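You operate a simulated robot arm through the tools that you are given. There is no shell and no other tool.

You are at the controls of a simulated two-armed robot. One attempt, no reset.

TASK
Take the hinge labelled "415" from the top of the red table and put it on the battery shelf. Then take the masking plug on the top of the red table and put it away on the low shelf of the inspection bench. Then take the 12 mm shackle pin from the top of the red table and leave it on top of the silver collared pin there. Then count the filters on the top of the red table, then put as many of the spacers from the top of the red table on the top of the blue table. Then take the blue pin on the top of the red table and put it away on the top of the green stand. Then take the spring clip from the top of the red table and leave it on the top of the fitting table. Keep to this order. Set down upright: hinge, blue pin.

It is judged by the outcome, as a careful person would: the job done as asked, and still so three seconds after it is handed in. It fails if anything else is knocked over, pushed out of place, dropped, spilled or broken.

THE ROBOT
Two 7-joint arms with two-finger parallel grippers on one trunk, on a base that drives. Base frame: it is fixed to the floor where the robot stands at the start and does not move with it; the origin is under the middle of the robot, x ahead of it, y to its left, z up. Readings come in mm, degrees, newtons and seconds.
The left shoulder is at the start at [110, 169, 1486], the right one opposite. With the tool pointing down near the work surface each hand reaches from about 440 to 740 mm from the robot's upright axis, wherever it stands, measured 20 degrees to its own side. Places, roughly: battery shelf (29x18 cm) [-1220, 1300, 660]; blue pin (3x3x9 cm) [-1100, -2700, 900]; collared pin [-1750, -1750, 1000]; filter [-1500, -1750, 1000]; hinge [-1500, -2250, 1000]; low shelf of the inspection bench [-5400, 4700, 400]; masking plug (2x2x5 cm) [-1600, -2100, 900]; shackle pin [-1500, -2000, 1000]; spacer (2x4x5 cm) [-1500, -2800, 900]; spacer (3x4x5 cm) [-1000, -2600, 900]; spring clip (3x3x2 cm) [-1200, -2700, 900]; top of the blue table [1000, -2500, 900]; top of the fitting table [-3200, 800, 900]; top of the green stand (129x23 cm) [9440, 4260, 920]. Payload 1.57 kg a hand.
The tool frame of a hand sits at the grasp point between the pads (the TCP): z along the fingers, y along the line on which they close. The tips reach 30 mm beyond it. The gripper opens to 80 mm. The fingers are 17 mm wide and 12 mm thick; the gripper's body (40 by 82 mm) begins 80 mm behind the TCP.
Orientation is that of the tool frame in the base frame, as [roll, pitch, yaw] about the fixed x, y, z axes, in that order (R = Rz(yaw) Ry(pitch) Rx(roll)). With the fingers straight down and closing along the base's y, the tool's x points along the base's -x, its y along +y and its z along -z.

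THE INTERFACE
- The arms move only by the tool jog_arm. It takes "left_plan", "right_plan" or both (then of equal length, played together; a hand with none holds still); each is one flat list of numbers, 7 for each row, row after row: the turn, a rotation vector about the tool's x, y, z in units of 4 degrees (1.0 is 4 degrees), then the shift along the tool's x, y, z in units of 40 mm (1.0 is 40 mm), then the opening, from 0 (shut) to 1 (fully open). In form: [rx, ry, rz, x, y, z, grip, rx, ry, rz, x, y, z, grip, ...]. A call has 1 to 20 rows; each row shifts and turns the commanded pose from where the row before left it, along the tool's axes as they then stand. A call with a number of a shift or a turn outside -1 to 1 is refused whole. Each row takes 0.2 s and may step no farther than 50 mm and 8.6 degrees from the row before; otherwise, or with a gripper value out of range, the whole call is refused. A pose out of reach is approached as far as the arm can. The call stops where the force on the tool passes 40 N (or 10 N more than at its start, if that is more) or the arm is blocked; 0.2 s more then pass. Each finger travels about 72 mm/s and halts on what it meets, pressing with about 26 N; the grip force reading is that of the motor and also rises with nothing between the fingers. The clock runs only during rows and for 0.2 s after the last one: add rows that do not move to give the fingers time. The reply holds the time, the measured pose of the TCP, the force on the tool along the base axes, the opening and the grip force, in the units named above and with some noise, with the torque about the TCP (base axes, N m) and any sound that the robot's microphone picked up, and new pictures: "show" is both (left out), scene, wrist or none (wrist: the cameras of the hands that moved).
- Cameras (640 x 400 px; columns grow to the right, rows downward): "scene" is now at [163.3, 3.4, 1676]; the picture's right is [0.06, -1.00, 0.00], its down [-0.70, -0.04, -0.71] and it looks along [0.71, 0.04, -0.70] (base axes); focal length 266 px, centre (320, 200). "left" rides on the left gripper at [72, 7, -122] in its tool frame; the picture's right is [-0.09, 1.00, 0.00], its down [-0.84, -0.08, -0.54] and it looks along [-0.54, -0.05, 0.84] (tool axes); focal length 238 px, centre (320, 200). "right" rides on the right gripper at [72, -7, -122] in its tool frame; the picture's right is [0.09, 1.00, 0.00], its down [-0.84, 0.08, -0.54] and it looks along [-0.54, 0.05, 0.84] (tool axes); focal length 238 px, centre (320, 200). There is no depth. A picture from a camera that has moved, and an enlarged one, comes with that camera's place and axes in the base frame and with its lens.
- move_column(by): slides the trunk up (or, below 0, down) by that many mm; the arms and the scene camera ride with it, the base frame stays. It gives what a move gives, with no picture.
- roll_base(legs): drives the robot by 1 to 6 legs, each [ahead, left, turn to the left] in mm, mm and degrees, along the robot's own axes; the way and the turn of a leg run together, so that a leg with both is an arc; at most 1500 mm and 180 degrees a leg. The arms and the cameras ride along, it lands a little off, and it stops where it bumps. It gives what a move gives, and a new picture of the scene camera.
- turn_head(pan, tilt): turns the head with the scene camera to pan (to the left, within 86 degrees either way) and tilt (down, from -29 to 69), counted from straight ahead of the robot. It gives what a move gives, and a new picture of the scene camera.
- inspect(camera, box): a new picture of the part [left, top, right, bottom] of that camera's present view, enlarged. No time passes.
- hand_in(): hands the job in; it is judged then, once.

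Nothing tells you exact positions but the pictures and the camera data. Unless the task says otherwise, let go and move clear before handing in.

The tools are called after "Request:" as name(argument=value, ...) on one line, values as JSON. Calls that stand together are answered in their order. jog_arm: Moves the arms, as the interface text tells. Its arguments: {"type":"object","properties":{"left_plan":{"type":"array","items":{"type":"number"}},"right_plan":{"type":"array","items":{"type":"number"}},"show":{"type":"string","enum":["both","scene","wrist","none"]}},"required":[]} The other tools are called the same way: move_column (by) slides the trunk up or down; roll_base (legs) drives the base; turn_head (pan, tilt) turns the head that bears the scene camera; inspect (camera, box) takes an enlarged picture of a part of a camera's view; hand_in () hands the job in.

At the start:

```text
time_s: 0.0
left_position: [636.7, 289.9, 1205.7]
left_orientation: [-179.9, 0.0, -180.0]
left_wrist_force: [-0.7, -0.9, -0.4]
left_wrist_torque: [0.01, 0.03, -0.01]
left_opening: 80.0
left_gripper_force: 0.1
right_position: [631.1, -328.8, 1205.7]
right_orientation: [-180.0, 0.0, 179.9]
right_wrist_force: [0.0, -0.1, 0.4]
right_wrist_torque: [0.02, -0.01, 0.04]
right_opening: 79.9
right_gripper_force: 0.0
trunk travel left (down, up): [-800.0, 90.0]
robot x, y, heading: [2.8, -0.2, 0.1]
head pan, tilt: [3.4, 44.7]
```

scene: 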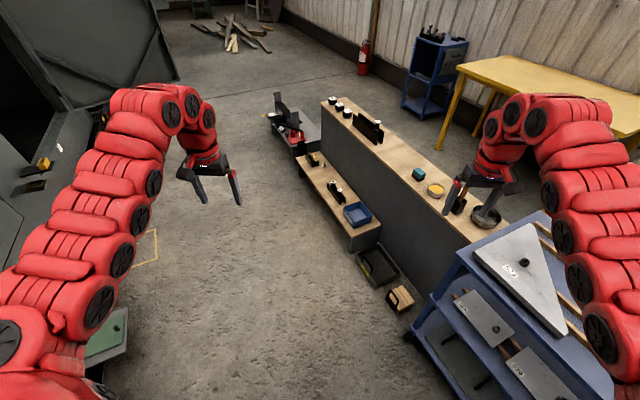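
right: 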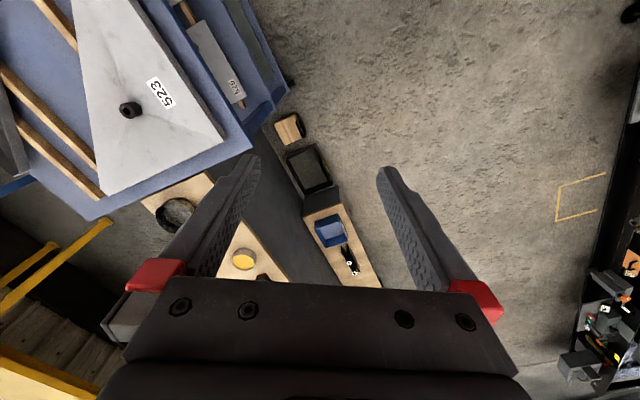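
left: 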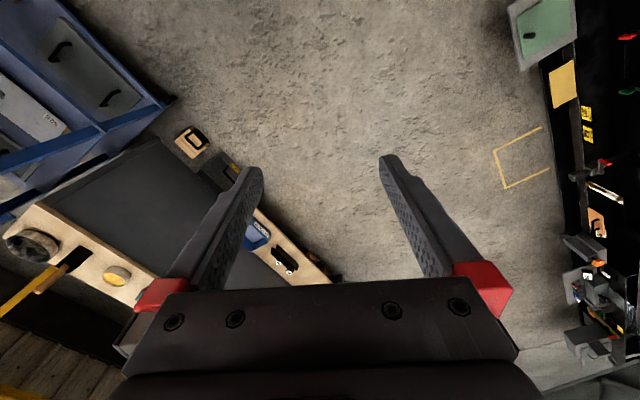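

I see a workshop ahead with a counter and a blue rack at front right; the red table should be behind me to the right. I'll look around with the head first.

Request:
turn_head(pan=-86, tilt=20)

Request:
turn_head(pan=-40, tilt=20)

Request:
turn_head(pan=0, tilt=10)

Request:
turn_head(pan=45, tilt=20)

Request:
turn_head(pan=86, tilt=20)

```text
time_s: 1.6
left_position: [636.0, 290.0, 1205.2]
left_orientation: [180.0, 0.0, 179.9]
left_wrist_force: [0.2, -0.5, 0.7]
left_wrist_torque: [0.0, 0.0, 0.04]
left_opening: 79.9
left_gripper_force: 0.1
right_position: [630.8, -328.6, 1207.3]
right_orientation: [180.0, 0.0, -180.0]
right_wrist_force: [0.2, 0.7, 0.7]
right_wrist_torque: [0.01, 0.01, 0.01]
right_opening: 79.9
right_gripper_force: 0.0
trunk travel left (down, up): [-800.0, 90.0]
robot x, y, heading: [2.6, -3.4, -0.1]
head pan, tilt: [-85.9, 20.0]
camera scene: at [88.5, -94.3, 1714.2], right [-1.0, -0.07, 0.0], down [-0.02, 0.34, -0.94], along [0.07, -0.94, -0.34], focal length 266 px, centre (320, 200)
```

scene: 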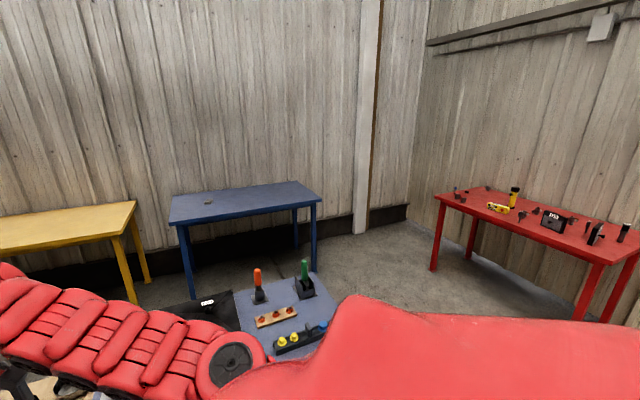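

```text
time_s: 2.8
left_position: [637.3, 291.2, 1205.6]
left_orientation: [-180.0, -0.1, 180.0]
left_wrist_force: [0.6, -0.4, 0.0]
left_wrist_torque: [0.0, 0.01, 0.02]
left_opening: 80.1
left_gripper_force: 0.0
right_position: [631.1, -327.3, 1205.7]
right_orientation: [180.0, 0.0, -180.0]
right_wrist_force: [-0.6, 0.8, -0.4]
right_wrist_torque: [0.04, -0.03, -0.02]
right_opening: 80.0
right_gripper_force: 0.1
trunk travel left (down, up): [-800.0, 90.0]
robot x, y, heading: [-0.2, -0.0, -0.1]
head pan, tilt: [-40.0, 20.0]
camera scene: at [153.1, -61.4, 1714.2], right [-0.64, -0.77, 0.0], down [-0.26, 0.22, -0.94], along [0.72, -0.6, -0.34], focal length 266 px, centre (320, 200)
```

scene: 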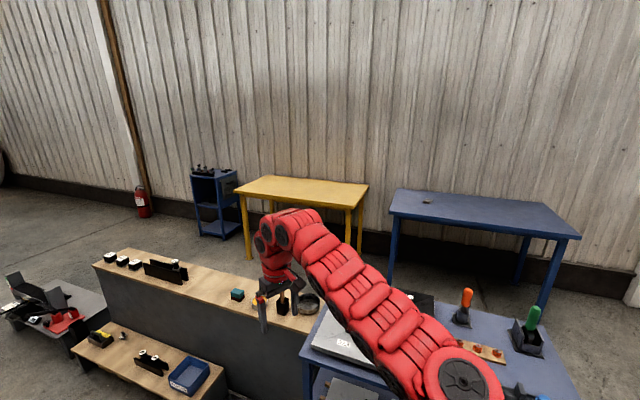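

```text
time_s: 3.8
left_position: [635.7, 290.3, 1206.0]
left_orientation: [-179.9, 0.0, 180.0]
left_wrist_force: [-0.5, 0.6, -0.3]
left_wrist_torque: [0.02, -0.01, 0.02]
left_opening: 80.1
left_gripper_force: 0.1
right_position: [631.1, -328.6, 1206.0]
right_orientation: [180.0, 0.0, 180.0]
right_wrist_force: [0.6, 0.2, 0.2]
right_wrist_torque: [0.01, 0.0, 0.01]
right_opening: 79.9
right_gripper_force: 0.1
trunk travel left (down, up): [-800.0, 90.0]
robot x, y, heading: [1.3, -1.1, -0.1]
head pan, tilt: [0.0, 10.0]
camera scene: at [174.8, -1.5, 1730.5], right [0.0, -1.0, 0.0], down [-0.17, 0.0, -0.98], along [0.98, 0.0, -0.17], focal length 266 px, centre (320, 200)
```

scene: 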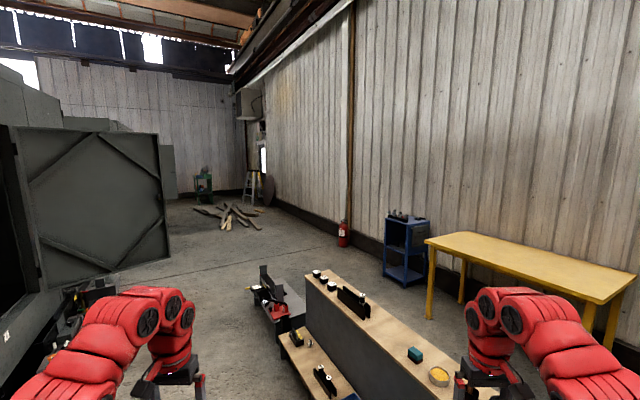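

```text
time_s: 5.0
left_position: [638.0, 291.2, 1205.8]
left_orientation: [-180.0, 0.1, -180.0]
left_wrist_force: [-0.6, -0.6, 0.9]
left_wrist_torque: [0.04, 0.0, -0.05]
left_opening: 80.1
left_gripper_force: 0.0
right_position: [631.4, -328.8, 1206.2]
right_orientation: [-180.0, 0.1, 179.9]
right_wrist_force: [-0.5, 0.4, 0.4]
right_wrist_torque: [0.02, -0.01, 0.02]
right_opening: 79.8
right_gripper_force: 0.0
trunk travel left (down, up): [-800.0, 90.0]
robot x, y, heading: [1.0, 0.1, 0.2]
head pan, tilt: [45.0, 20.0]
camera scene: at [147.8, 64.4, 1714.3], right [0.71, -0.71, 0.0], down [-0.24, -0.24, -0.94], along [0.67, 0.66, -0.34], focal length 266 px, centre (320, 200)
```

scene: 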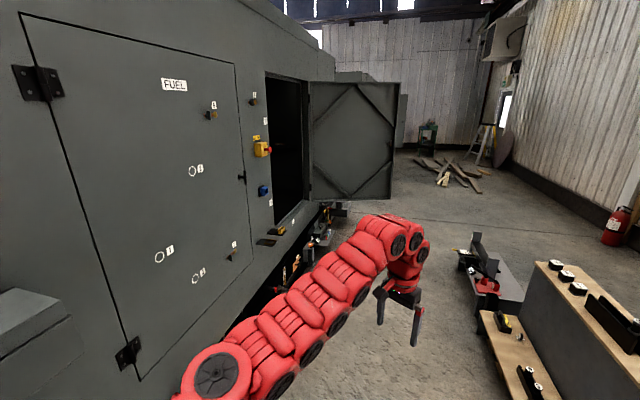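

```text
time_s: 6.0
left_position: [636.9, 290.1, 1205.9]
left_orientation: [-180.0, -0.1, 179.9]
left_wrist_force: [0.4, -0.5, 0.6]
left_wrist_torque: [-0.04, 0.01, -0.02]
left_opening: 80.3
left_gripper_force: 0.0
right_position: [630.5, -328.3, 1205.9]
right_orientation: [-180.0, -0.1, -180.0]
right_wrist_force: [-0.6, 0.6, 0.6]
right_wrist_torque: [0.0, -0.01, -0.01]
right_opening: 80.2
right_gripper_force: 0.0
trunk travel left (down, up): [-800.0, 90.0]
robot x, y, heading: [2.1, -0.3, -0.1]
head pan, tilt: [85.9, 20.0]
camera scene: at [88.5, 91.5, 1714.3], right [1.0, -0.07, 0.0], down [-0.02, -0.34, -0.94], along [0.07, 0.94, -0.34], focal length 266 px, centre (320, 200)
```

scene: 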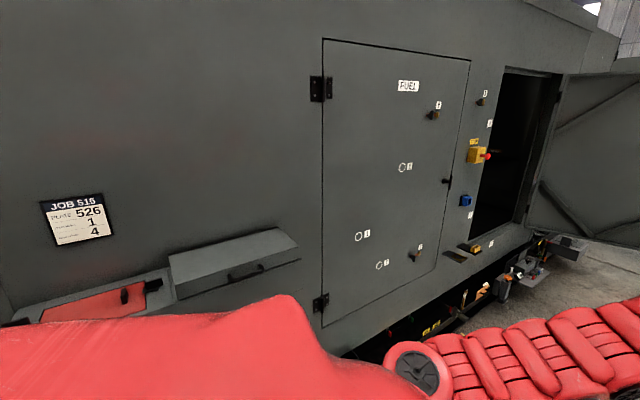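

The red table is behind me to the right, past the blue table; the generator wall is on my left. I'll turn right in place in steps and look.

Request:
turn_head(pan=-40, tilt=60)

Request:
roll_base(legs=[[0, 0, -60]])

```text
time_s: 8.1
left_position: [638.0, 289.8, 1205.3]
left_orientation: [-180.0, 0.1, 180.0]
left_wrist_force: [-0.7, 0.4, 0.2]
left_wrist_torque: [0.02, 0.02, -0.01]
left_opening: 80.0
left_gripper_force: 0.3
right_position: [631.8, -328.3, 1206.8]
right_orientation: [180.0, 0.0, -180.0]
right_wrist_force: [-0.1, 0.5, 0.1]
right_wrist_torque: [0.01, 0.01, 0.03]
right_opening: 79.9
right_gripper_force: 0.0
trunk travel left (down, up): [-800.0, 90.0]
robot x, y, heading: [-0.6, 1.3, 0.1]
head pan, tilt: [-40.0, 60.0]
camera scene: at [132.9, -44.2, 1656.1], right [-0.64, -0.77, 0.0], down [-0.66, 0.56, -0.5], along [0.38, -0.32, -0.87], focal length 266 px, centre (320, 200)
```

scene: 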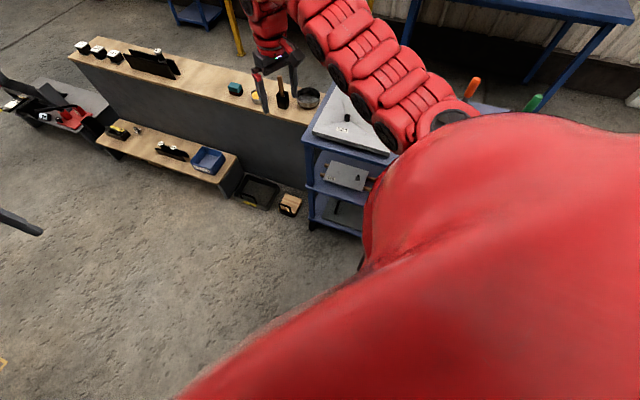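

```text
time_s: 11.2
left_position: [566.1, -412.7, 1205.2]
left_orientation: [180.0, 0.0, 119.3]
left_wrist_force: [0.0, 0.0, 0.6]
left_wrist_torque: [-0.01, 0.01, 0.01]
left_opening: 79.9
left_gripper_force: 0.0
right_position: [21.9, -710.5, 1205.6]
right_orientation: [-180.0, 0.1, 119.3]
right_wrist_force: [-0.4, -0.1, -0.7]
right_wrist_torque: [0.03, 0.02, -0.02]
right_opening: 79.9
right_gripper_force: 0.0
trunk travel left (down, up): [-800.0, 90.0]
robot x, y, heading: [-1.8, -2.1, -60.6]
head pan, tilt: [-40.0, 60.0]
camera scene: at [28.6, -136.9, 1656.1], right [-0.98, 0.19, 0.0], down [0.16, 0.85, -0.5], along [-0.09, -0.49, -0.87], focal length 266 px, centre (320, 200)
```

scene: 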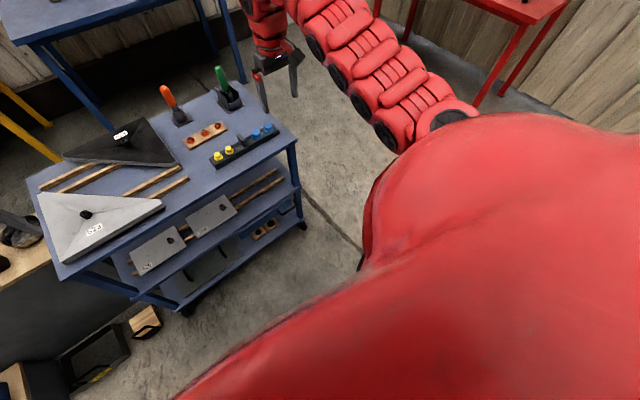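

Request:
turn_head(pan=0, tilt=30)

Request:
roll_base(legs=[[0, 0, -60]])

```text
time_s: 12.2
left_position: [565.9, -413.2, 1205.5]
left_orientation: [180.0, 0.0, 119.3]
left_wrist_force: [-0.3, 0.3, 0.0]
left_wrist_torque: [-0.01, 0.01, 0.03]
left_opening: 80.1
left_gripper_force: 0.0
right_position: [23.5, -711.1, 1205.9]
right_orientation: [-180.0, -0.1, 119.3]
right_wrist_force: [-0.1, 0.6, 1.2]
right_wrist_torque: [-0.02, -0.02, 0.0]
right_opening: 79.9
right_gripper_force: 0.0
trunk travel left (down, up): [-800.0, 90.0]
robot x, y, heading: [2.0, -0.3, -60.5]
head pan, tilt: [0.0, 30.0]
camera scene: at [85.1, -150.3, 1698.1], right [-0.87, -0.49, 0.0], down [-0.24, 0.44, -0.87], along [0.42, -0.76, -0.5], focal length 266 px, centre (320, 200)
```

scene: 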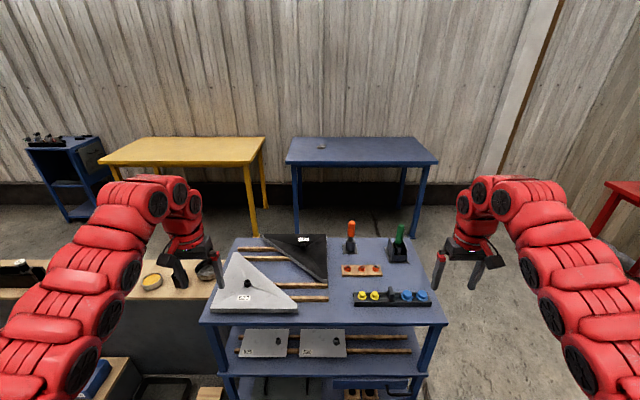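

```text
time_s: 15.3
left_position: [-67.3, -696.7, 1205.1]
left_orientation: [180.0, -0.1, 59.9]
left_wrist_force: [-0.8, -0.5, -0.2]
left_wrist_torque: [-0.02, -0.03, 0.04]
left_opening: 80.1
left_gripper_force: 0.0
right_position: [-600.4, -381.9, 1206.2]
right_orientation: [180.0, -0.1, 60.1]
right_wrist_force: [0.4, -0.8, -0.1]
right_wrist_torque: [0.02, 0.0, 0.0]
right_opening: 79.8
right_gripper_force: 0.1
trunk travel left (down, up): [-800.0, 90.0]
robot x, y, heading: [4.0, -1.4, -120.0]
head pan, tilt: [0.0, 30.0]
camera scene: at [-83.8, -149.3, 1698.2], right [-0.87, 0.5, 0.0], down [0.25, 0.43, -0.87], along [-0.43, -0.75, -0.5], focal length 266 px, centre (320, 200)
```

scene: 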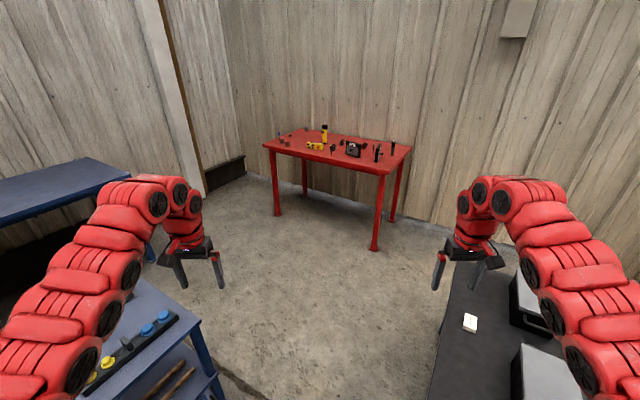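

Request:
inspect(camera="scene", box=[240, 110, 440, 235])

Request:
turn_head(pan=0, tilt=60)

Request:
turn_head(pan=-60, tilt=30)

```text
3.20 times, centred on (340, 172) of scene
camera zoom: at [-83.8, -149.3, 1698.2], right [-0.87, 0.5, 0.0], down [0.25, 0.43, -0.87], along [-0.43, -0.75, -0.5], focal length 850 px, centre (256, 288)
```

zoom: 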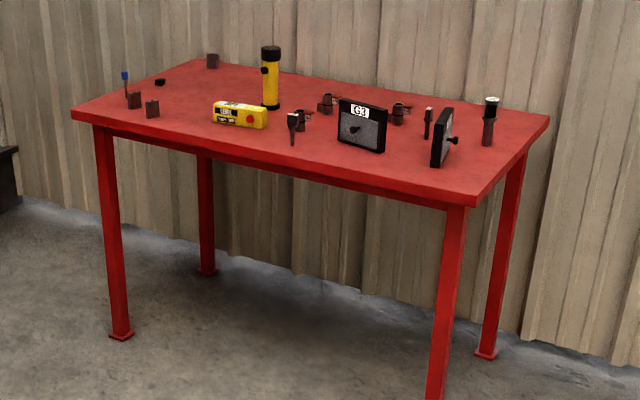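

```text
time_s: 16.2
left_position: [-67.2, -696.2, 1205.0]
left_orientation: [-179.9, 0.0, 60.0]
left_wrist_force: [0.1, -0.5, 0.6]
left_wrist_torque: [-0.01, -0.01, 0.0]
left_opening: 79.9
left_gripper_force: 0.1
right_position: [-599.9, -382.4, 1206.0]
right_orientation: [-180.0, 0.0, 60.1]
right_wrist_force: [-0.2, -0.2, 0.3]
right_wrist_torque: [-0.02, 0.01, 0.0]
right_opening: 79.7
right_gripper_force: 0.0
trunk travel left (down, up): [-800.0, 90.0]
robot x, y, heading: [1.2, 1.6, -119.7]
head pan, tilt: [0.0, 60.0]
camera scene: at [-71.9, -128.8, 1656.2], right [-0.87, 0.5, 0.0], down [0.43, 0.75, -0.5], along [-0.25, -0.43, -0.87], focal length 266 px, centre (320, 200)
```

scene: 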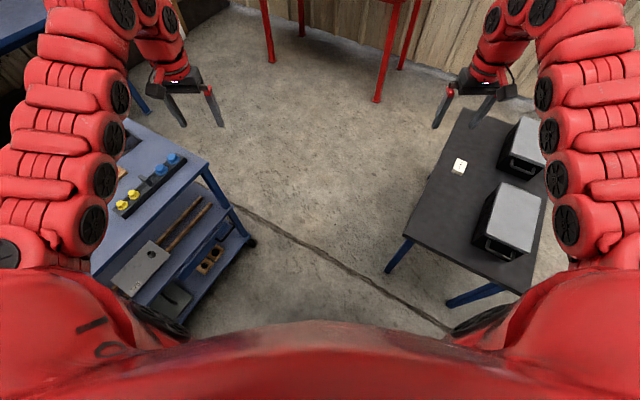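

```text
time_s: 17.5
left_position: [-67.5, -697.2, 1204.0]
left_orientation: [-180.0, 0.0, 60.0]
left_wrist_force: [0.4, 0.0, -0.3]
left_wrist_torque: [0.03, 0.03, 0.03]
left_opening: 80.1
left_gripper_force: 0.0
right_position: [-600.5, -383.6, 1205.3]
right_orientation: [-179.9, 0.1, 60.0]
right_wrist_force: [0.4, -0.1, 1.3]
right_wrist_torque: [0.01, 0.01, 0.0]
right_opening: 80.2
right_gripper_force: 0.1
trunk travel left (down, up): [-800.0, 90.0]
robot x, y, heading: [-1.6, -3.1, -119.9]
head pan, tilt: [-60.0, 30.0]
camera scene: at [-129.1, -71.0, 1698.2], right [0.0, 1.0, 0.0], down [0.5, 0.0, -0.87], along [-0.87, 0.0, -0.5], focal length 266 px, centre (320, 200)
```

scene: 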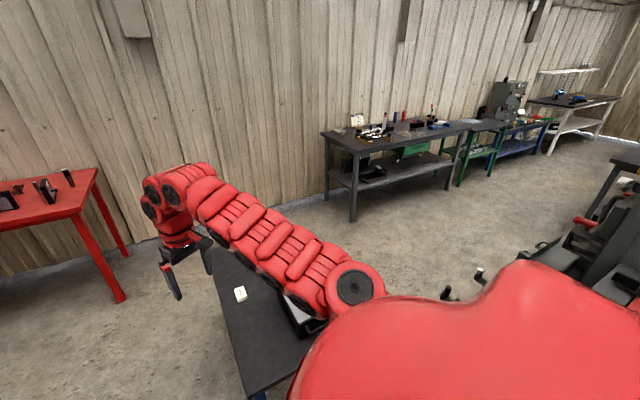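

The way between the blue cart and the low dark bench is about 800 mm wide. I'll drive forward through it toward the red table.

Request:
turn_head(pan=0, tilt=45)

Request:
roll_base(legs=[[1000, 0, 0]])

```text
time_s: 18.8
left_position: [-67.1, -696.6, 1205.3]
left_orientation: [179.9, 0.1, 59.9]
left_wrist_force: [-0.3, 0.8, 0.7]
left_wrist_torque: [0.03, 0.0, 0.0]
left_opening: 79.6
left_gripper_force: 0.0
right_position: [-600.4, -382.5, 1206.0]
right_orientation: [179.9, -0.2, 60.0]
right_wrist_force: [0.6, 0.1, 0.2]
right_wrist_torque: [0.03, -0.02, -0.02]
right_opening: 79.8
right_gripper_force: 0.0
trunk travel left (down, up): [-800.0, 90.0]
robot x, y, heading: [0.6, 2.2, -120.1]
head pan, tilt: [0.0, 45.0]
camera scene: at [-79.4, -141.3, 1675.6], right [-0.87, 0.5, 0.0], down [0.35, 0.61, -0.71], along [-0.35, -0.61, -0.71], focal length 266 px, centre (320, 200)
```

scene: 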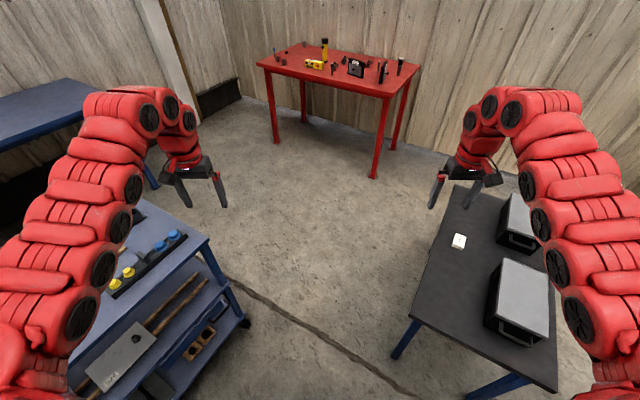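

```text
time_s: 24.0
left_position: [-566.9, -1563.8, 1205.1]
left_orientation: [180.0, 0.1, 60.0]
left_wrist_force: [0.6, 0.4, -0.2]
left_wrist_torque: [0.02, 0.01, -0.03]
left_opening: 80.0
left_gripper_force: 0.1
right_position: [-1100.3, -1249.5, 1206.4]
right_orientation: [-180.0, 0.0, 60.0]
right_wrist_force: [0.7, -0.5, 0.1]
right_wrist_torque: [0.0, 0.0, -0.01]
right_opening: 80.3
right_gripper_force: 0.0
trunk travel left (down, up): [-800.0, 90.0]
robot x, y, heading: [-499.7, -865.0, -119.9]
head pan, tilt: [0.0, 45.0]
camera scene: at [-579.6, -1007.8, 1675.6], right [-0.87, 0.5, 0.0], down [0.35, 0.61, -0.71], along [-0.35, -0.61, -0.71], focal length 266 px, centre (320, 200)
```

scene: 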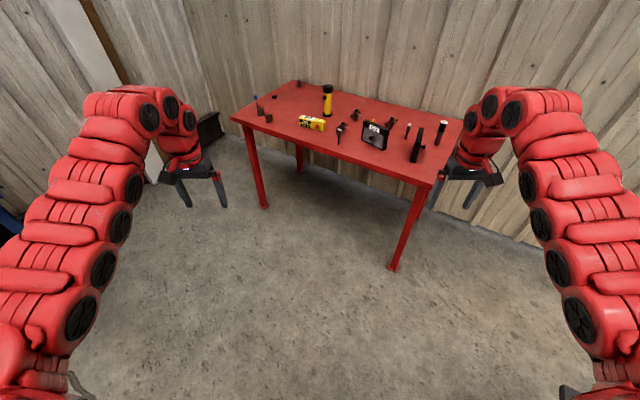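

Request:
inspect(camera="scene", box=[220, 70, 350, 150])

Request:
inspect(camera="scene", box=[330, 90, 470, 190])

```text
4.92 times, centred on (285, 110) of scene
camera zoom: at [-579.6, -1007.8, 1675.6], right [-0.87, 0.5, 0.0], down [0.35, 0.61, -0.71], along [-0.35, -0.61, -0.71], focal length 1307 px, centre (492, 643)
```

zoom: 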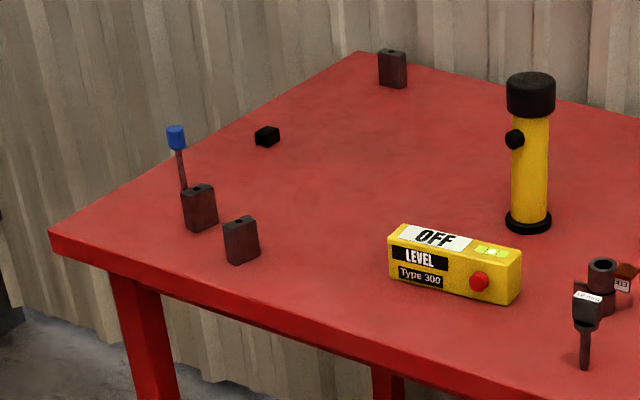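

```text
4.00 times, centred on (400, 140) of scene
camera zoom: at [-579.6, -1007.8, 1675.6], right [-0.87, 0.5, 0.0], down [0.35, 0.61, -0.71], along [-0.35, -0.61, -0.71], focal length 1062 px, centre (0, 440)
```

zoom: 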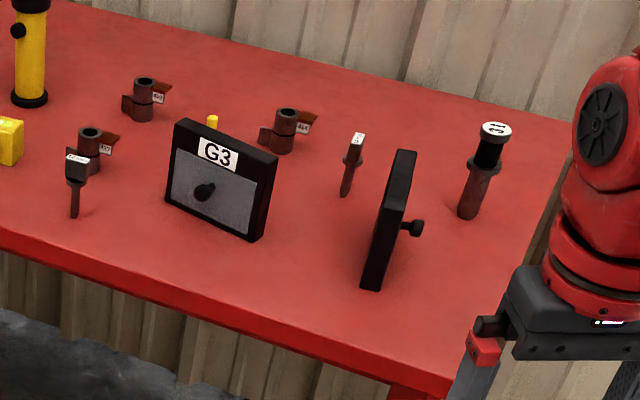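

Request:
roll_base(legs=[[0, 0, -32.4], [0, 745, 0], [400, 0, 0]])

```text
time_s: 31.9
left_position: [-928.9, -2296.3, 1206.9]
left_orientation: [179.9, 0.0, 27.9]
left_wrist_force: [0.0, 0.5, -0.4]
left_wrist_torque: [-0.04, 0.05, 0.0]
left_opening: 80.2
left_gripper_force: 0.0
right_position: [-1212.6, -1747.6, 1206.9]
right_orientation: [180.0, 0.1, 28.0]
right_wrist_force: [0.9, 0.2, -0.4]
right_wrist_torque: [0.02, -0.01, 0.02]
right_opening: 79.8
right_gripper_force: 0.1
trunk travel left (down, up): [-800.0, 90.0]
robot x, y, heading: [-507.0, -1744.6, -152.1]
head pan, tilt: [0.0, 45.0]
camera scene: at [-643.4, -1818.4, 1675.7], right [-0.47, 0.88, 0.0], down [0.62, 0.33, -0.71], along [-0.63, -0.33, -0.71], focal length 266 px, centre (320, 200)
```

scene: 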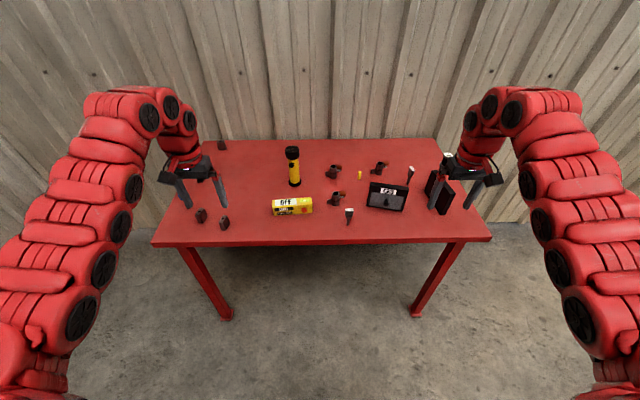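

Request:
inspect(camera="scene", box=[150, 130, 330, 250])

Request:
inspect(camera="scene", box=[310, 140, 490, 250])

Request:
inspect(camera="scene", box=[320, 150, 420, 220])

```text
3.33 times, centred on (240, 190) of scene
camera zoom: at [-643.4, -1818.4, 1675.7], right [-0.47, 0.88, 0.0], down [0.62, 0.33, -0.71], along [-0.63, -0.33, -0.71], focal length 885 px, centre (587, 233)
```

zoom: 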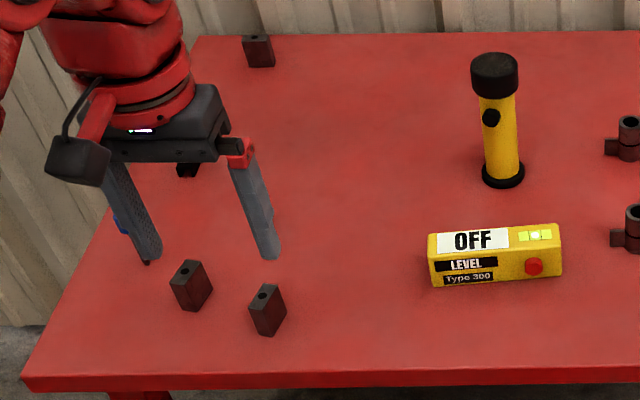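

```text
3.56 times, centred on (400, 195) of scene
camera zoom: at [-643.4, -1818.4, 1675.7], right [-0.47, 0.88, 0.0], down [0.62, 0.33, -0.71], along [-0.63, -0.33, -0.71], focal length 944 px, centre (36, 218)
```

zoom: 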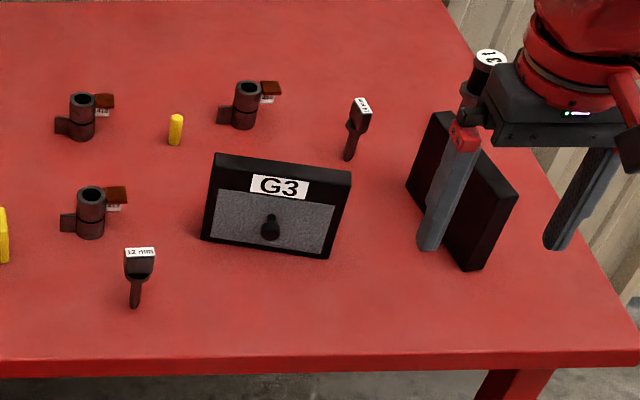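

```text
5.71 times, centred on (370, 185) of scene
camera zoom: at [-643.4, -1818.4, 1675.7], right [-0.47, 0.88, 0.0], down [0.62, 0.33, -0.71], along [-0.63, -0.33, -0.71], focal length 1517 px, centre (34, 286)
```

zoom: 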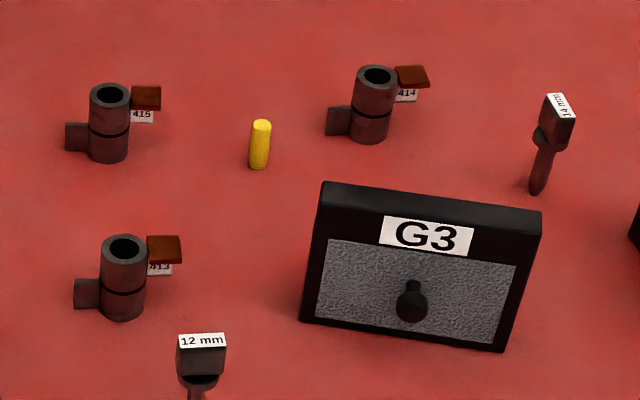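

The table holds three hinges (413 front, 415 back left, 414 right), a yellow plug, 12 mm and 14 mm shackle pins, a G3 filter plus another panel, and spacers, blue pin and clip at the left. I'll raise the left hand out of the way and turn the right gripper so it closes along the depth of the table.

Request:
jog_arm(left_plan=[0, 0, 0, 0.3, 0, -0.9, 1, 0, 0, 0, 0.3, 0, -0.9, 1, 0, 0, 0, 0.3, 0, -0.9, 1, 0, 0, 0, 0.3, 0, -0.9, 1, 0, 0, 0, 0.3, 0, -0.9, 1, 0, 0, 0, 0.3, 0, -0.9, 1, 0, 0, 0, 0.3, 0, -0.9, 1, 0, 0, 0, 0.3, 0, -0.9, 1, 0, 0, 0, 0.3, 0, -0.9, 1, 0, 0, 0, 0.3, 0, -0.9, 1], right_plan=[0, 0, 1, 0, 0, 0, 1, 0, 0, 1, 0, 0, 0, 1, 0, 0, 1, 0, 0, 0, 1, 0, 0, 1, 0, 0, 0, 1, 0, 0, 1, 0, 0, 0, 1, 0, 0, 1, 0, 0, 0, 1, 0, 0, 1, 0, 0, 0, 1, 0, 0, 1, 0, 0, 0, 1, 0, 0, 1, 0, 0, 0, 1, 0, 0, 1, 0, 0, 0, 1], show="both")

```text
time_s: 34.1
left_position: [-926.8, -2314.3, 1236.4]
left_orientation: [-180.0, 0.0, 28.0]
left_wrist_force: [-1.1, -0.1, 0.5]
left_wrist_torque: [0.01, -0.05, 0.01]
left_opening: 80.1
left_gripper_force: 0.0
left hand out of reach, approached as far as the arm can: row 1, 2, 3, 4, 5, 6, 7, 8, 9, 10
right_position: [-1213.2, -1747.1, 1205.9]
right_orientation: [-180.0, 0.0, -12.2]
right_wrist_force: [0.3, 0.0, -0.7]
right_wrist_torque: [0.0, 0.02, -0.03]
right_opening: 80.1
right_gripper_force: 0.2
trunk travel left (down, up): [-800.0, 90.0]
robot x, y, heading: [-504.8, -1742.4, -151.9]
head pan, tilt: [0.0, 45.0]
camera scene: at [-644.2, -1819.2, 1675.6], right [-0.47, 0.88, 0.0], down [0.63, 0.33, -0.71], along [-0.62, -0.33, -0.71], focal length 266 px, centre (320, 200)
camera right: at [-1142.7, -1756.3, 1328.0], right [-0.12, -0.99, 0.0], down [-0.83, 0.1, 0.54], along [-0.54, 0.07, -0.84], focal length 238 px, centre (320, 200)
camera left: at [-860.0, -2287.3, 1358.3], right [0.38, -0.92, 0.0], down [-0.78, -0.32, 0.54], along [-0.5, -0.21, -0.84], focal length 238 px, centre (320, 200)
```

scene: 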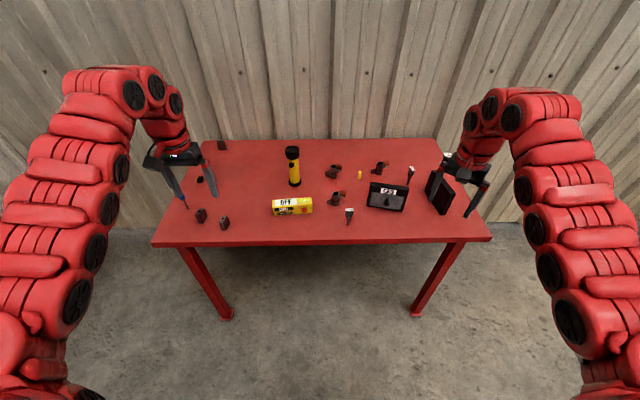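
right: 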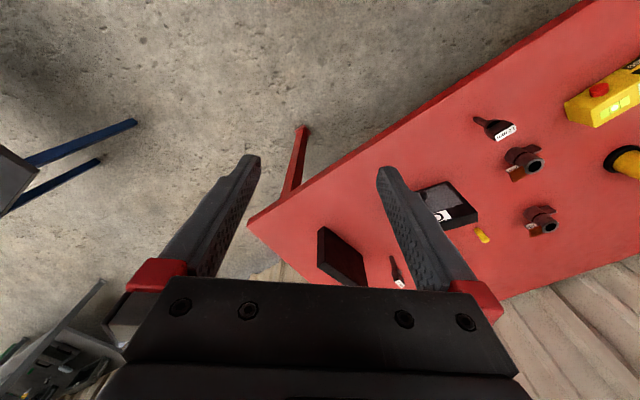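
left: 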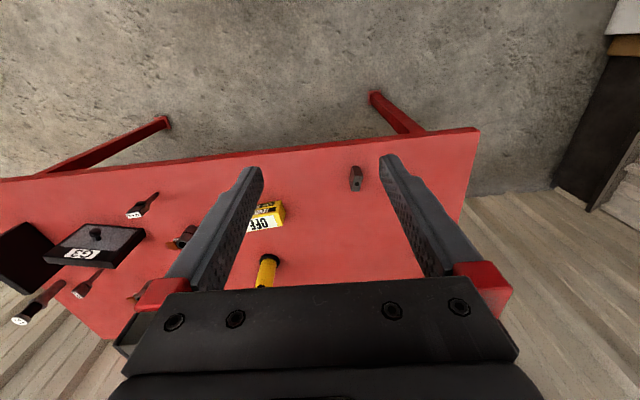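

Request:
jog_arm(left_plan=[0, 0, 0, 0.8, 0, 0, 1, 0, 0, 0, 0.8, 0, 0, 1, 0, 0, 0, 0.8, 0, 0, 1, 0, 0, 0, 0, 0, 0.1, 1, 0, 0, 0, 0, 0, 0.1, 1, 0, 0, 0, 0, 0, 0.1, 1, 0, 0, 0, 0, 0, 0.1, 1, 0, 0, 0, 0, 0, 0.1, 1, 0, 0, 0, 0, 0, 0.1, 1, 0, 0, 0, 0, 0, 0.1, 1, 0, 0, 0, 0, 0, 0.1, 1, 0, 0, 0, 0, 0, 0.1, 1], right_plan=[0, 0, 1, 0, 0, 0, 1, 0, 0, 1, 0, 0, 0, 1, 0, 0, 1, 0, 0, 0, 1, 0, 0, 1, 0, 0, 0, 1, 0, 0, 1, 0, 0, 0, 1, 0, 0, 1, 0, 0, 0, 1, 0, 0, 1, 0, 0, 0, 1, 0, 0, 1, 0, 0, 0, 1, 0, 0, 1, 0, 0, 0, 1, 0, 0, 1, 0, 0, 0, 1, 0, 0, 1, 0, 0, 0, 1, 0, 0, 1, 0, 0, 0, 1], show="scene")

```text
time_s: 36.7
left_position: [-886.3, -2306.5, 1206.4]
left_orientation: [-179.8, -0.2, 27.9]
left_wrist_force: [-0.7, -0.5, -0.1]
left_wrist_torque: [-0.01, 0.01, 0.0]
left_opening: 79.8
left_gripper_force: 0.0
left hand out of reach, approached as far as the arm can: row 1, 2, 3, 5, 7, 8, 10, 12
right_position: [-1213.7, -1745.8, 1206.8]
right_orientation: [-179.9, 0.0, -60.1]
right_wrist_force: [-0.2, -0.1, -0.4]
right_wrist_torque: [-0.04, 0.0, 0.03]
right_opening: 79.9
right_gripper_force: 0.1
trunk travel left (down, up): [-800.0, 90.0]
robot x, y, heading: [-505.2, -1746.4, -152.1]
head pan, tilt: [0.0, 45.0]
camera scene: at [-644.4, -1819.1, 1675.6], right [-0.47, 0.88, 0.0], down [0.63, 0.33, -0.71], along [-0.62, -0.33, -0.71], focal length 266 px, centre (320, 200)
```

scene: 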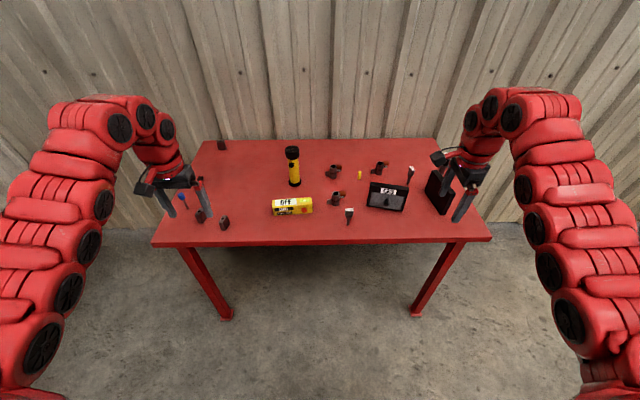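

Request:
roll_base(legs=[[0, 190, 0], [300, 0, 0]])

```text
time_s: 39.9
left_position: [-1066.8, -2611.0, 1205.5]
left_orientation: [-179.8, -0.2, 27.7]
left_wrist_force: [-0.1, -0.2, -0.2]
left_wrist_torque: [-0.02, 0.03, -0.02]
left_opening: 79.8
left_gripper_force: 0.1
right_position: [-1391.7, -2048.2, 1206.5]
right_orientation: [180.0, 0.0, -60.4]
right_wrist_force: [0.2, -0.1, -0.5]
right_wrist_torque: [-0.07, -0.03, -0.01]
right_opening: 79.7
right_gripper_force: 0.0
trunk travel left (down, up): [-800.0, 90.0]
robot x, y, heading: [-680.2, -2046.0, -152.1]
head pan, tilt: [0.0, 45.0]
camera scene: at [-821.6, -2122.9, 1675.8], right [-0.46, 0.89, 0.0], down [0.63, 0.33, -0.71], along [-0.63, -0.33, -0.71], focal length 266 px, centre (320, 200)
```

scene: 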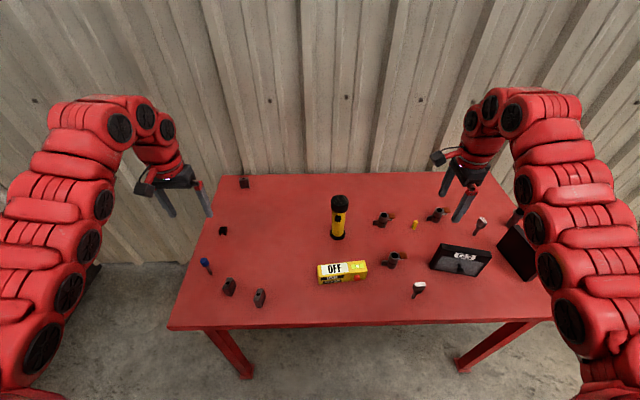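

Request:
inspect(camera="scene", box=[350, 180, 550, 305])

Request:
inspect(camera="scene", box=[170, 170, 370, 295])

```text
3.20 times, centred on (450, 242) of scene
camera zoom: at [-821.6, -2122.9, 1675.8], right [-0.46, 0.89, 0.0], down [0.63, 0.33, -0.71], along [-0.63, -0.33, -0.71], focal length 850 px, centre (-96, 64)
```

zoom: 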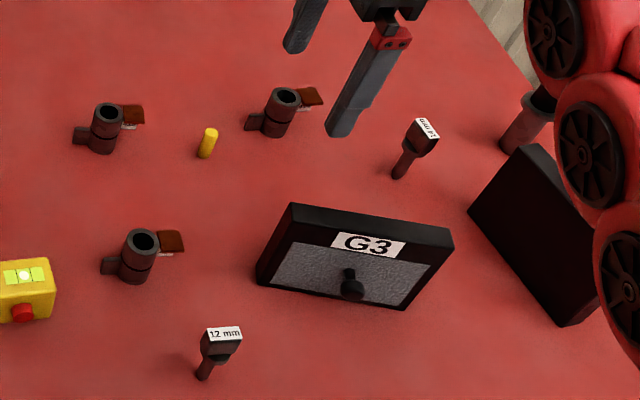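

```text
3.20 times, centred on (270, 232) of scene
camera zoom: at [-821.6, -2122.9, 1675.8], right [-0.46, 0.89, 0.0], down [0.63, 0.33, -0.71], along [-0.63, -0.33, -0.71], focal length 850 px, centre (480, 96)
```

zoom: 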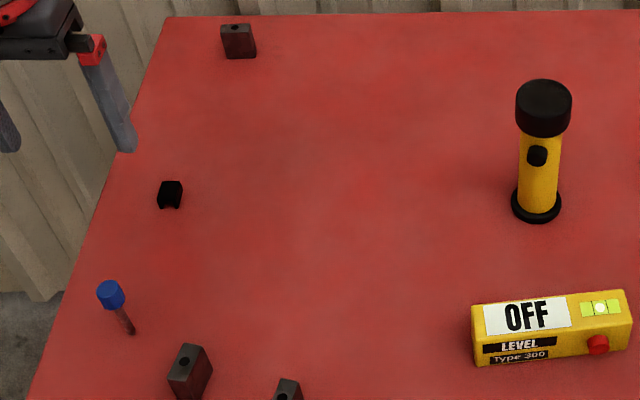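

Request:
roll_base(legs=[[160, 0, 0]])

Request:
move_column(by=-100)

Request:
jog_arm(right_plan=[0, 0, 0, 0, 0, 0, 1], show="both")

```text
time_s: 41.3
left_position: [-1205.4, -2686.9, 1205.4]
left_orientation: [-179.9, 0.0, 27.9]
left_wrist_force: [0.6, -0.1, 0.5]
left_wrist_torque: [-0.03, 0.0, 0.0]
left_opening: 79.9
left_gripper_force: 0.0
right_position: [-1532.4, -2125.1, 1208.0]
right_orientation: [-179.9, 0.0, -60.2]
right_wrist_force: [0.0, 1.1, -0.2]
right_wrist_torque: [0.04, 0.03, 0.02]
right_opening: 79.9
right_gripper_force: 0.0
trunk travel left (down, up): [-800.0, 90.0]
robot x, y, heading: [-824.5, -2120.8, -152.2]
head pan, tilt: [0.0, 45.0]
camera scene: at [-962.1, -2197.8, 1675.9], right [-0.47, 0.88, 0.0], down [0.62, 0.33, -0.71], along [-0.63, -0.33, -0.71], focal length 266 px, centre (320, 200)
```

scene: 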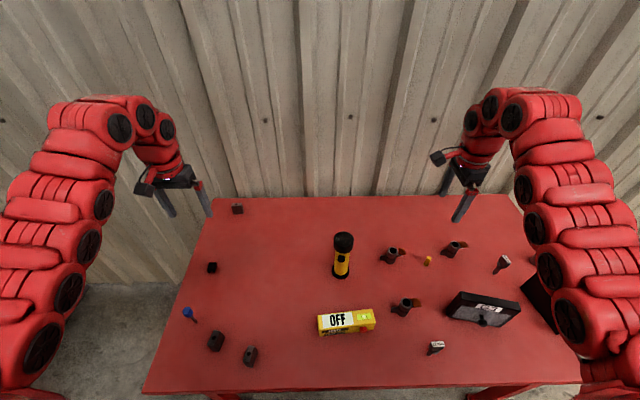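

```text
time_s: 42.6
left_position: [-1206.7, -2687.6, 1103.1]
left_orientation: [-179.9, -0.3, 27.9]
left_wrist_force: [-1.3, 0.3, 1.2]
left_wrist_torque: [-0.01, 0.02, -0.02]
left_opening: 80.1
left_gripper_force: 0.2
right_position: [-1534.4, -2125.4, 1106.6]
right_orientation: [-179.9, 0.1, -60.2]
right_wrist_force: [0.2, -1.1, -0.5]
right_wrist_torque: [0.01, -0.01, 0.04]
right_opening: 79.8
right_gripper_force: 0.1
trunk travel left (down, up): [-700.0, 190.0]
robot x, y, heading: [-823.4, -2121.5, -152.1]
head pan, tilt: [0.0, 45.0]
```

```text
time_s: 43.0
left_position: [-1207.6, -2687.7, 1104.6]
left_orientation: [-179.9, -0.2, 28.0]
left_wrist_force: [0.5, 0.7, -1.0]
left_wrist_torque: [-0.02, -0.01, -0.01]
left_opening: 79.6
left_gripper_force: 0.0
right_position: [-1535.0, -2127.1, 1106.3]
right_orientation: [-180.0, 0.0, -60.2]
right_wrist_force: [0.4, -0.7, 0.2]
right_wrist_torque: [-0.01, 0.0, 0.0]
right_opening: 80.0
right_gripper_force: 0.0
trunk travel left (down, up): [-700.0, 190.0]
robot x, y, heading: [-824.6, -2121.8, -152.1]
head pan, tilt: [0.0, 45.0]
camera scene: at [-964.8, -2199.2, 1575.6], right [-0.47, 0.88, 0.0], down [0.63, 0.33, -0.71], along [-0.62, -0.33, -0.71], focal length 266 px, centre (320, 200)
camera right: at [-1494.1, -2186.0, 1228.1], right [-0.82, -0.58, 0.0], down [-0.48, 0.69, 0.54], along [-0.31, 0.44, -0.84], focal length 238 px, centre (320, 200)
```

scene: 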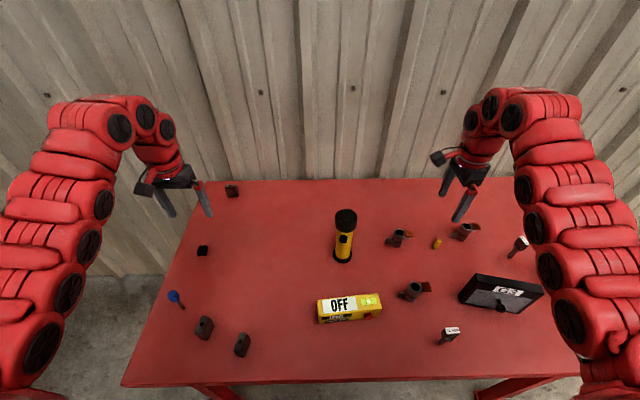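
right: 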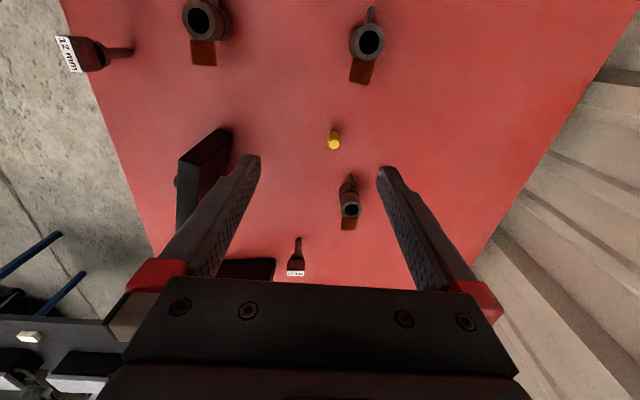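

Request:
jog_arm(right_plan=[0, 0, 0, 0.7, 0.4, 0, 1, 0, 0, 0, 0.7, 0.4, 0, 1, 0, 0, 0, 0.6, 0.4, 0, 1, 0, 0, 0, 0, 0, 0.9, 1, 0, 0, 0, 0, 0, 0.9, 1, 0, 0, 0, 0, 0, 0, 1], show="both")

```text
time_s: 44.4
left_position: [-1206.4, -2688.8, 1105.5]
left_orientation: [-180.0, -0.2, 27.9]
left_wrist_force: [-0.1, 0.2, 0.9]
left_wrist_torque: [0.01, -0.03, 0.02]
left_opening: 79.9
left_gripper_force: 0.0
right_position: [-1534.1, -2218.8, 1034.0]
right_orientation: [180.0, 0.0, -60.2]
right_wrist_force: [-0.4, -0.3, -0.4]
right_wrist_torque: [0.0, 0.02, 0.03]
right_opening: 79.9
right_gripper_force: 0.0
trunk travel left (down, up): [-700.0, 190.0]
robot x, y, heading: [-822.2, -2120.9, -152.1]
head pan, tilt: [0.0, 45.0]
camera scene: at [-964.0, -2199.1, 1575.7], right [-0.47, 0.88, 0.0], down [0.62, 0.33, -0.71], along [-0.63, -0.33, -0.71], focal length 266 px, centre (320, 200)
camera right: at [-1493.8, -2278.3, 1156.1], right [-0.82, -0.58, 0.0], down [-0.48, 0.69, 0.54], along [-0.31, 0.44, -0.84], focal length 238 px, centre (320, 200)
```

scene: 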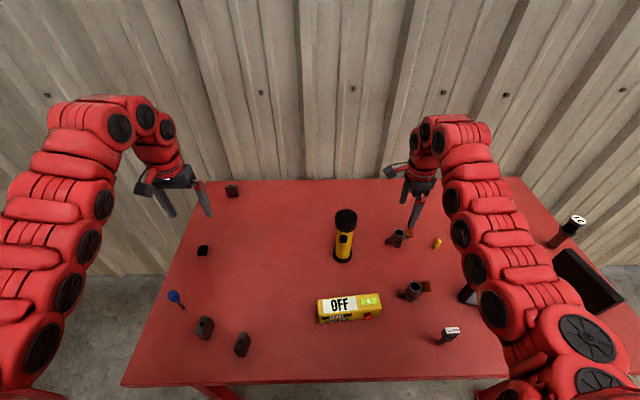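
right: 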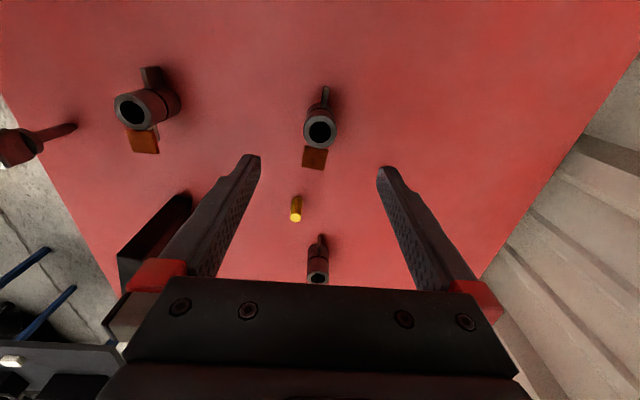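

Request:
jog_arm(right_plan=[0, 0, 0, 0, 0.075, 0.6, 1, 0, 0, 0, 0, 0, 0.8, 1, 0, 0, 0, 0, 0, 0.8, 1, 0, 0, 0, 0, 0, 0.6, 1, 0, 0, 0, 0, 0, 0, 1], show="both")

```text
time_s: 45.6
left_position: [-1206.6, -2686.6, 1104.7]
left_orientation: [-179.8, -0.2, 27.9]
left_wrist_force: [-0.1, -0.5, 0.5]
left_wrist_torque: [0.02, -0.01, 0.03]
left_opening: 80.3
left_gripper_force: 0.0
right_position: [-1537.6, -2220.1, 921.3]
right_orientation: [180.0, 0.0, -60.1]
right_wrist_force: [1.1, -0.3, 0.0]
right_wrist_torque: [0.0, -0.01, 0.02]
right_opening: 80.1
right_gripper_force: 0.0
trunk travel left (down, up): [-700.0, 190.0]
robot x, y, heading: [-825.2, -2119.1, -152.2]
head pan, tilt: [0.0, 45.0]
camera scene: at [-964.3, -2198.8, 1575.6], right [-0.47, 0.88, 0.0], down [0.63, 0.33, -0.71], along [-0.63, -0.33, -0.71], focal length 266 px, centre (320, 200)
camera right: at [-1497.0, -2280.0, 1043.6], right [-0.82, -0.58, 0.0], down [-0.48, 0.69, 0.54], along [-0.31, 0.44, -0.84], focal length 238 px, centre (320, 200)
```

scene: 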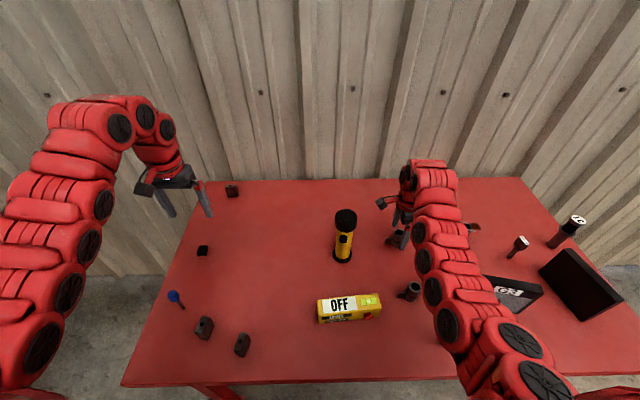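
right: 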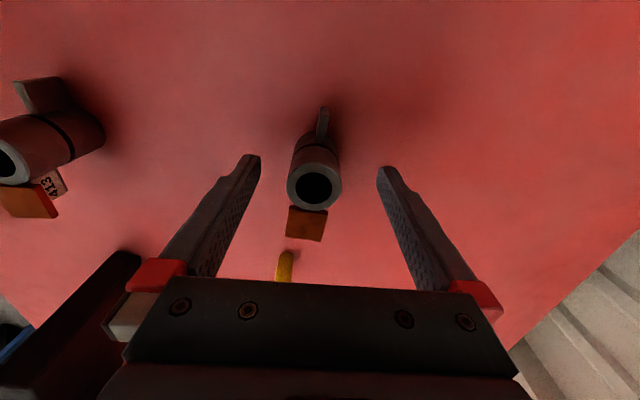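

Request:
jog_arm(right_plan=[0, 0, 0, 0, 0, 0.5, 1, 0, 0, 0, 0, 0, 0.4, 1, 0, 0, 0, 0, 0, 0, 1], show="wrist")

```text
time_s: 46.4
left_position: [-1205.6, -2686.7, 1106.6]
left_orientation: [-179.9, -0.1, 27.9]
left_wrist_force: [-0.6, 0.4, -0.6]
left_wrist_torque: [0.02, 0.04, 0.02]
left_opening: 80.1
left_gripper_force: 0.1
right_position: [-1538.6, -2219.1, 889.5]
right_orientation: [179.6, 0.3, -60.2]
right_wrist_force: [-3.3, 1.7, 30.5]
right_wrist_torque: [0.6, -1.12, 0.23]
right_opening: 77.6
right_gripper_force: 0.0
trunk travel left (down, up): [-700.0, 190.0]
robot x, y, heading: [-823.0, -2122.0, -152.0]
head pan, tilt: [0.0, 45.0]
camera right: at [-1497.3, -2280.1, 1012.1], right [-0.82, -0.58, 0.01], down [-0.48, 0.69, 0.54], along [-0.32, 0.44, -0.84], focal length 238 px, centre (320, 200)
```

right: 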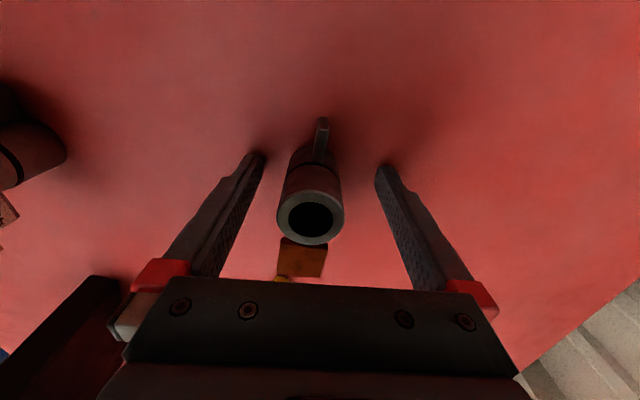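

Request:
jog_arm(right_plan=[0, 0, 0, 0, 0, -0.35, 1, 0, 0, 0, 0, 0, 0, 0.7, 0, 0, 0, 0, 0, 0, 0.5, 0, 0, 0, 0, 0, 0, 0.3, 0, 0, 0, 0, 0, 0, 0.2, 0, 0, 0, 0, 0, 0, 0.1, 0, 0, 0, 0, 0, 0, 0.1], show="wrist")

```text
time_s: 48.0
left_position: [-1207.0, -2687.2, 1103.1]
left_orientation: [-180.0, -0.2, 27.9]
left_wrist_force: [-0.5, -0.7, 0.1]
left_wrist_torque: [0.02, 0.0, -0.02]
left_opening: 79.9
left_gripper_force: 0.0
right_position: [-1540.0, -2221.5, 899.1]
right_orientation: [180.0, 0.0, -60.2]
right_wrist_force: [0.6, -0.7, 0.2]
right_wrist_torque: [-0.08, 0.03, 0.01]
right_opening: 33.2
right_gripper_force: 25.8
trunk travel left (down, up): [-700.0, 190.0]
robot x, y, heading: [-825.2, -2125.1, -152.2]
head pan, tilt: [0.0, 45.0]
camera right: at [-1499.2, -2281.1, 1021.4], right [-0.82, -0.58, 0.0], down [-0.48, 0.69, 0.54], along [-0.31, 0.44, -0.84], focal length 238 px, centre (320, 200)
```

right: 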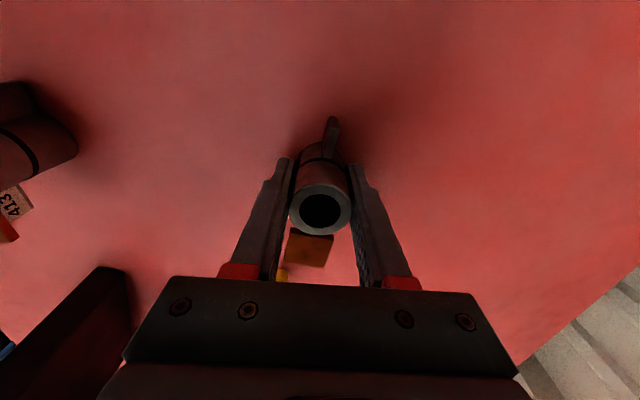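

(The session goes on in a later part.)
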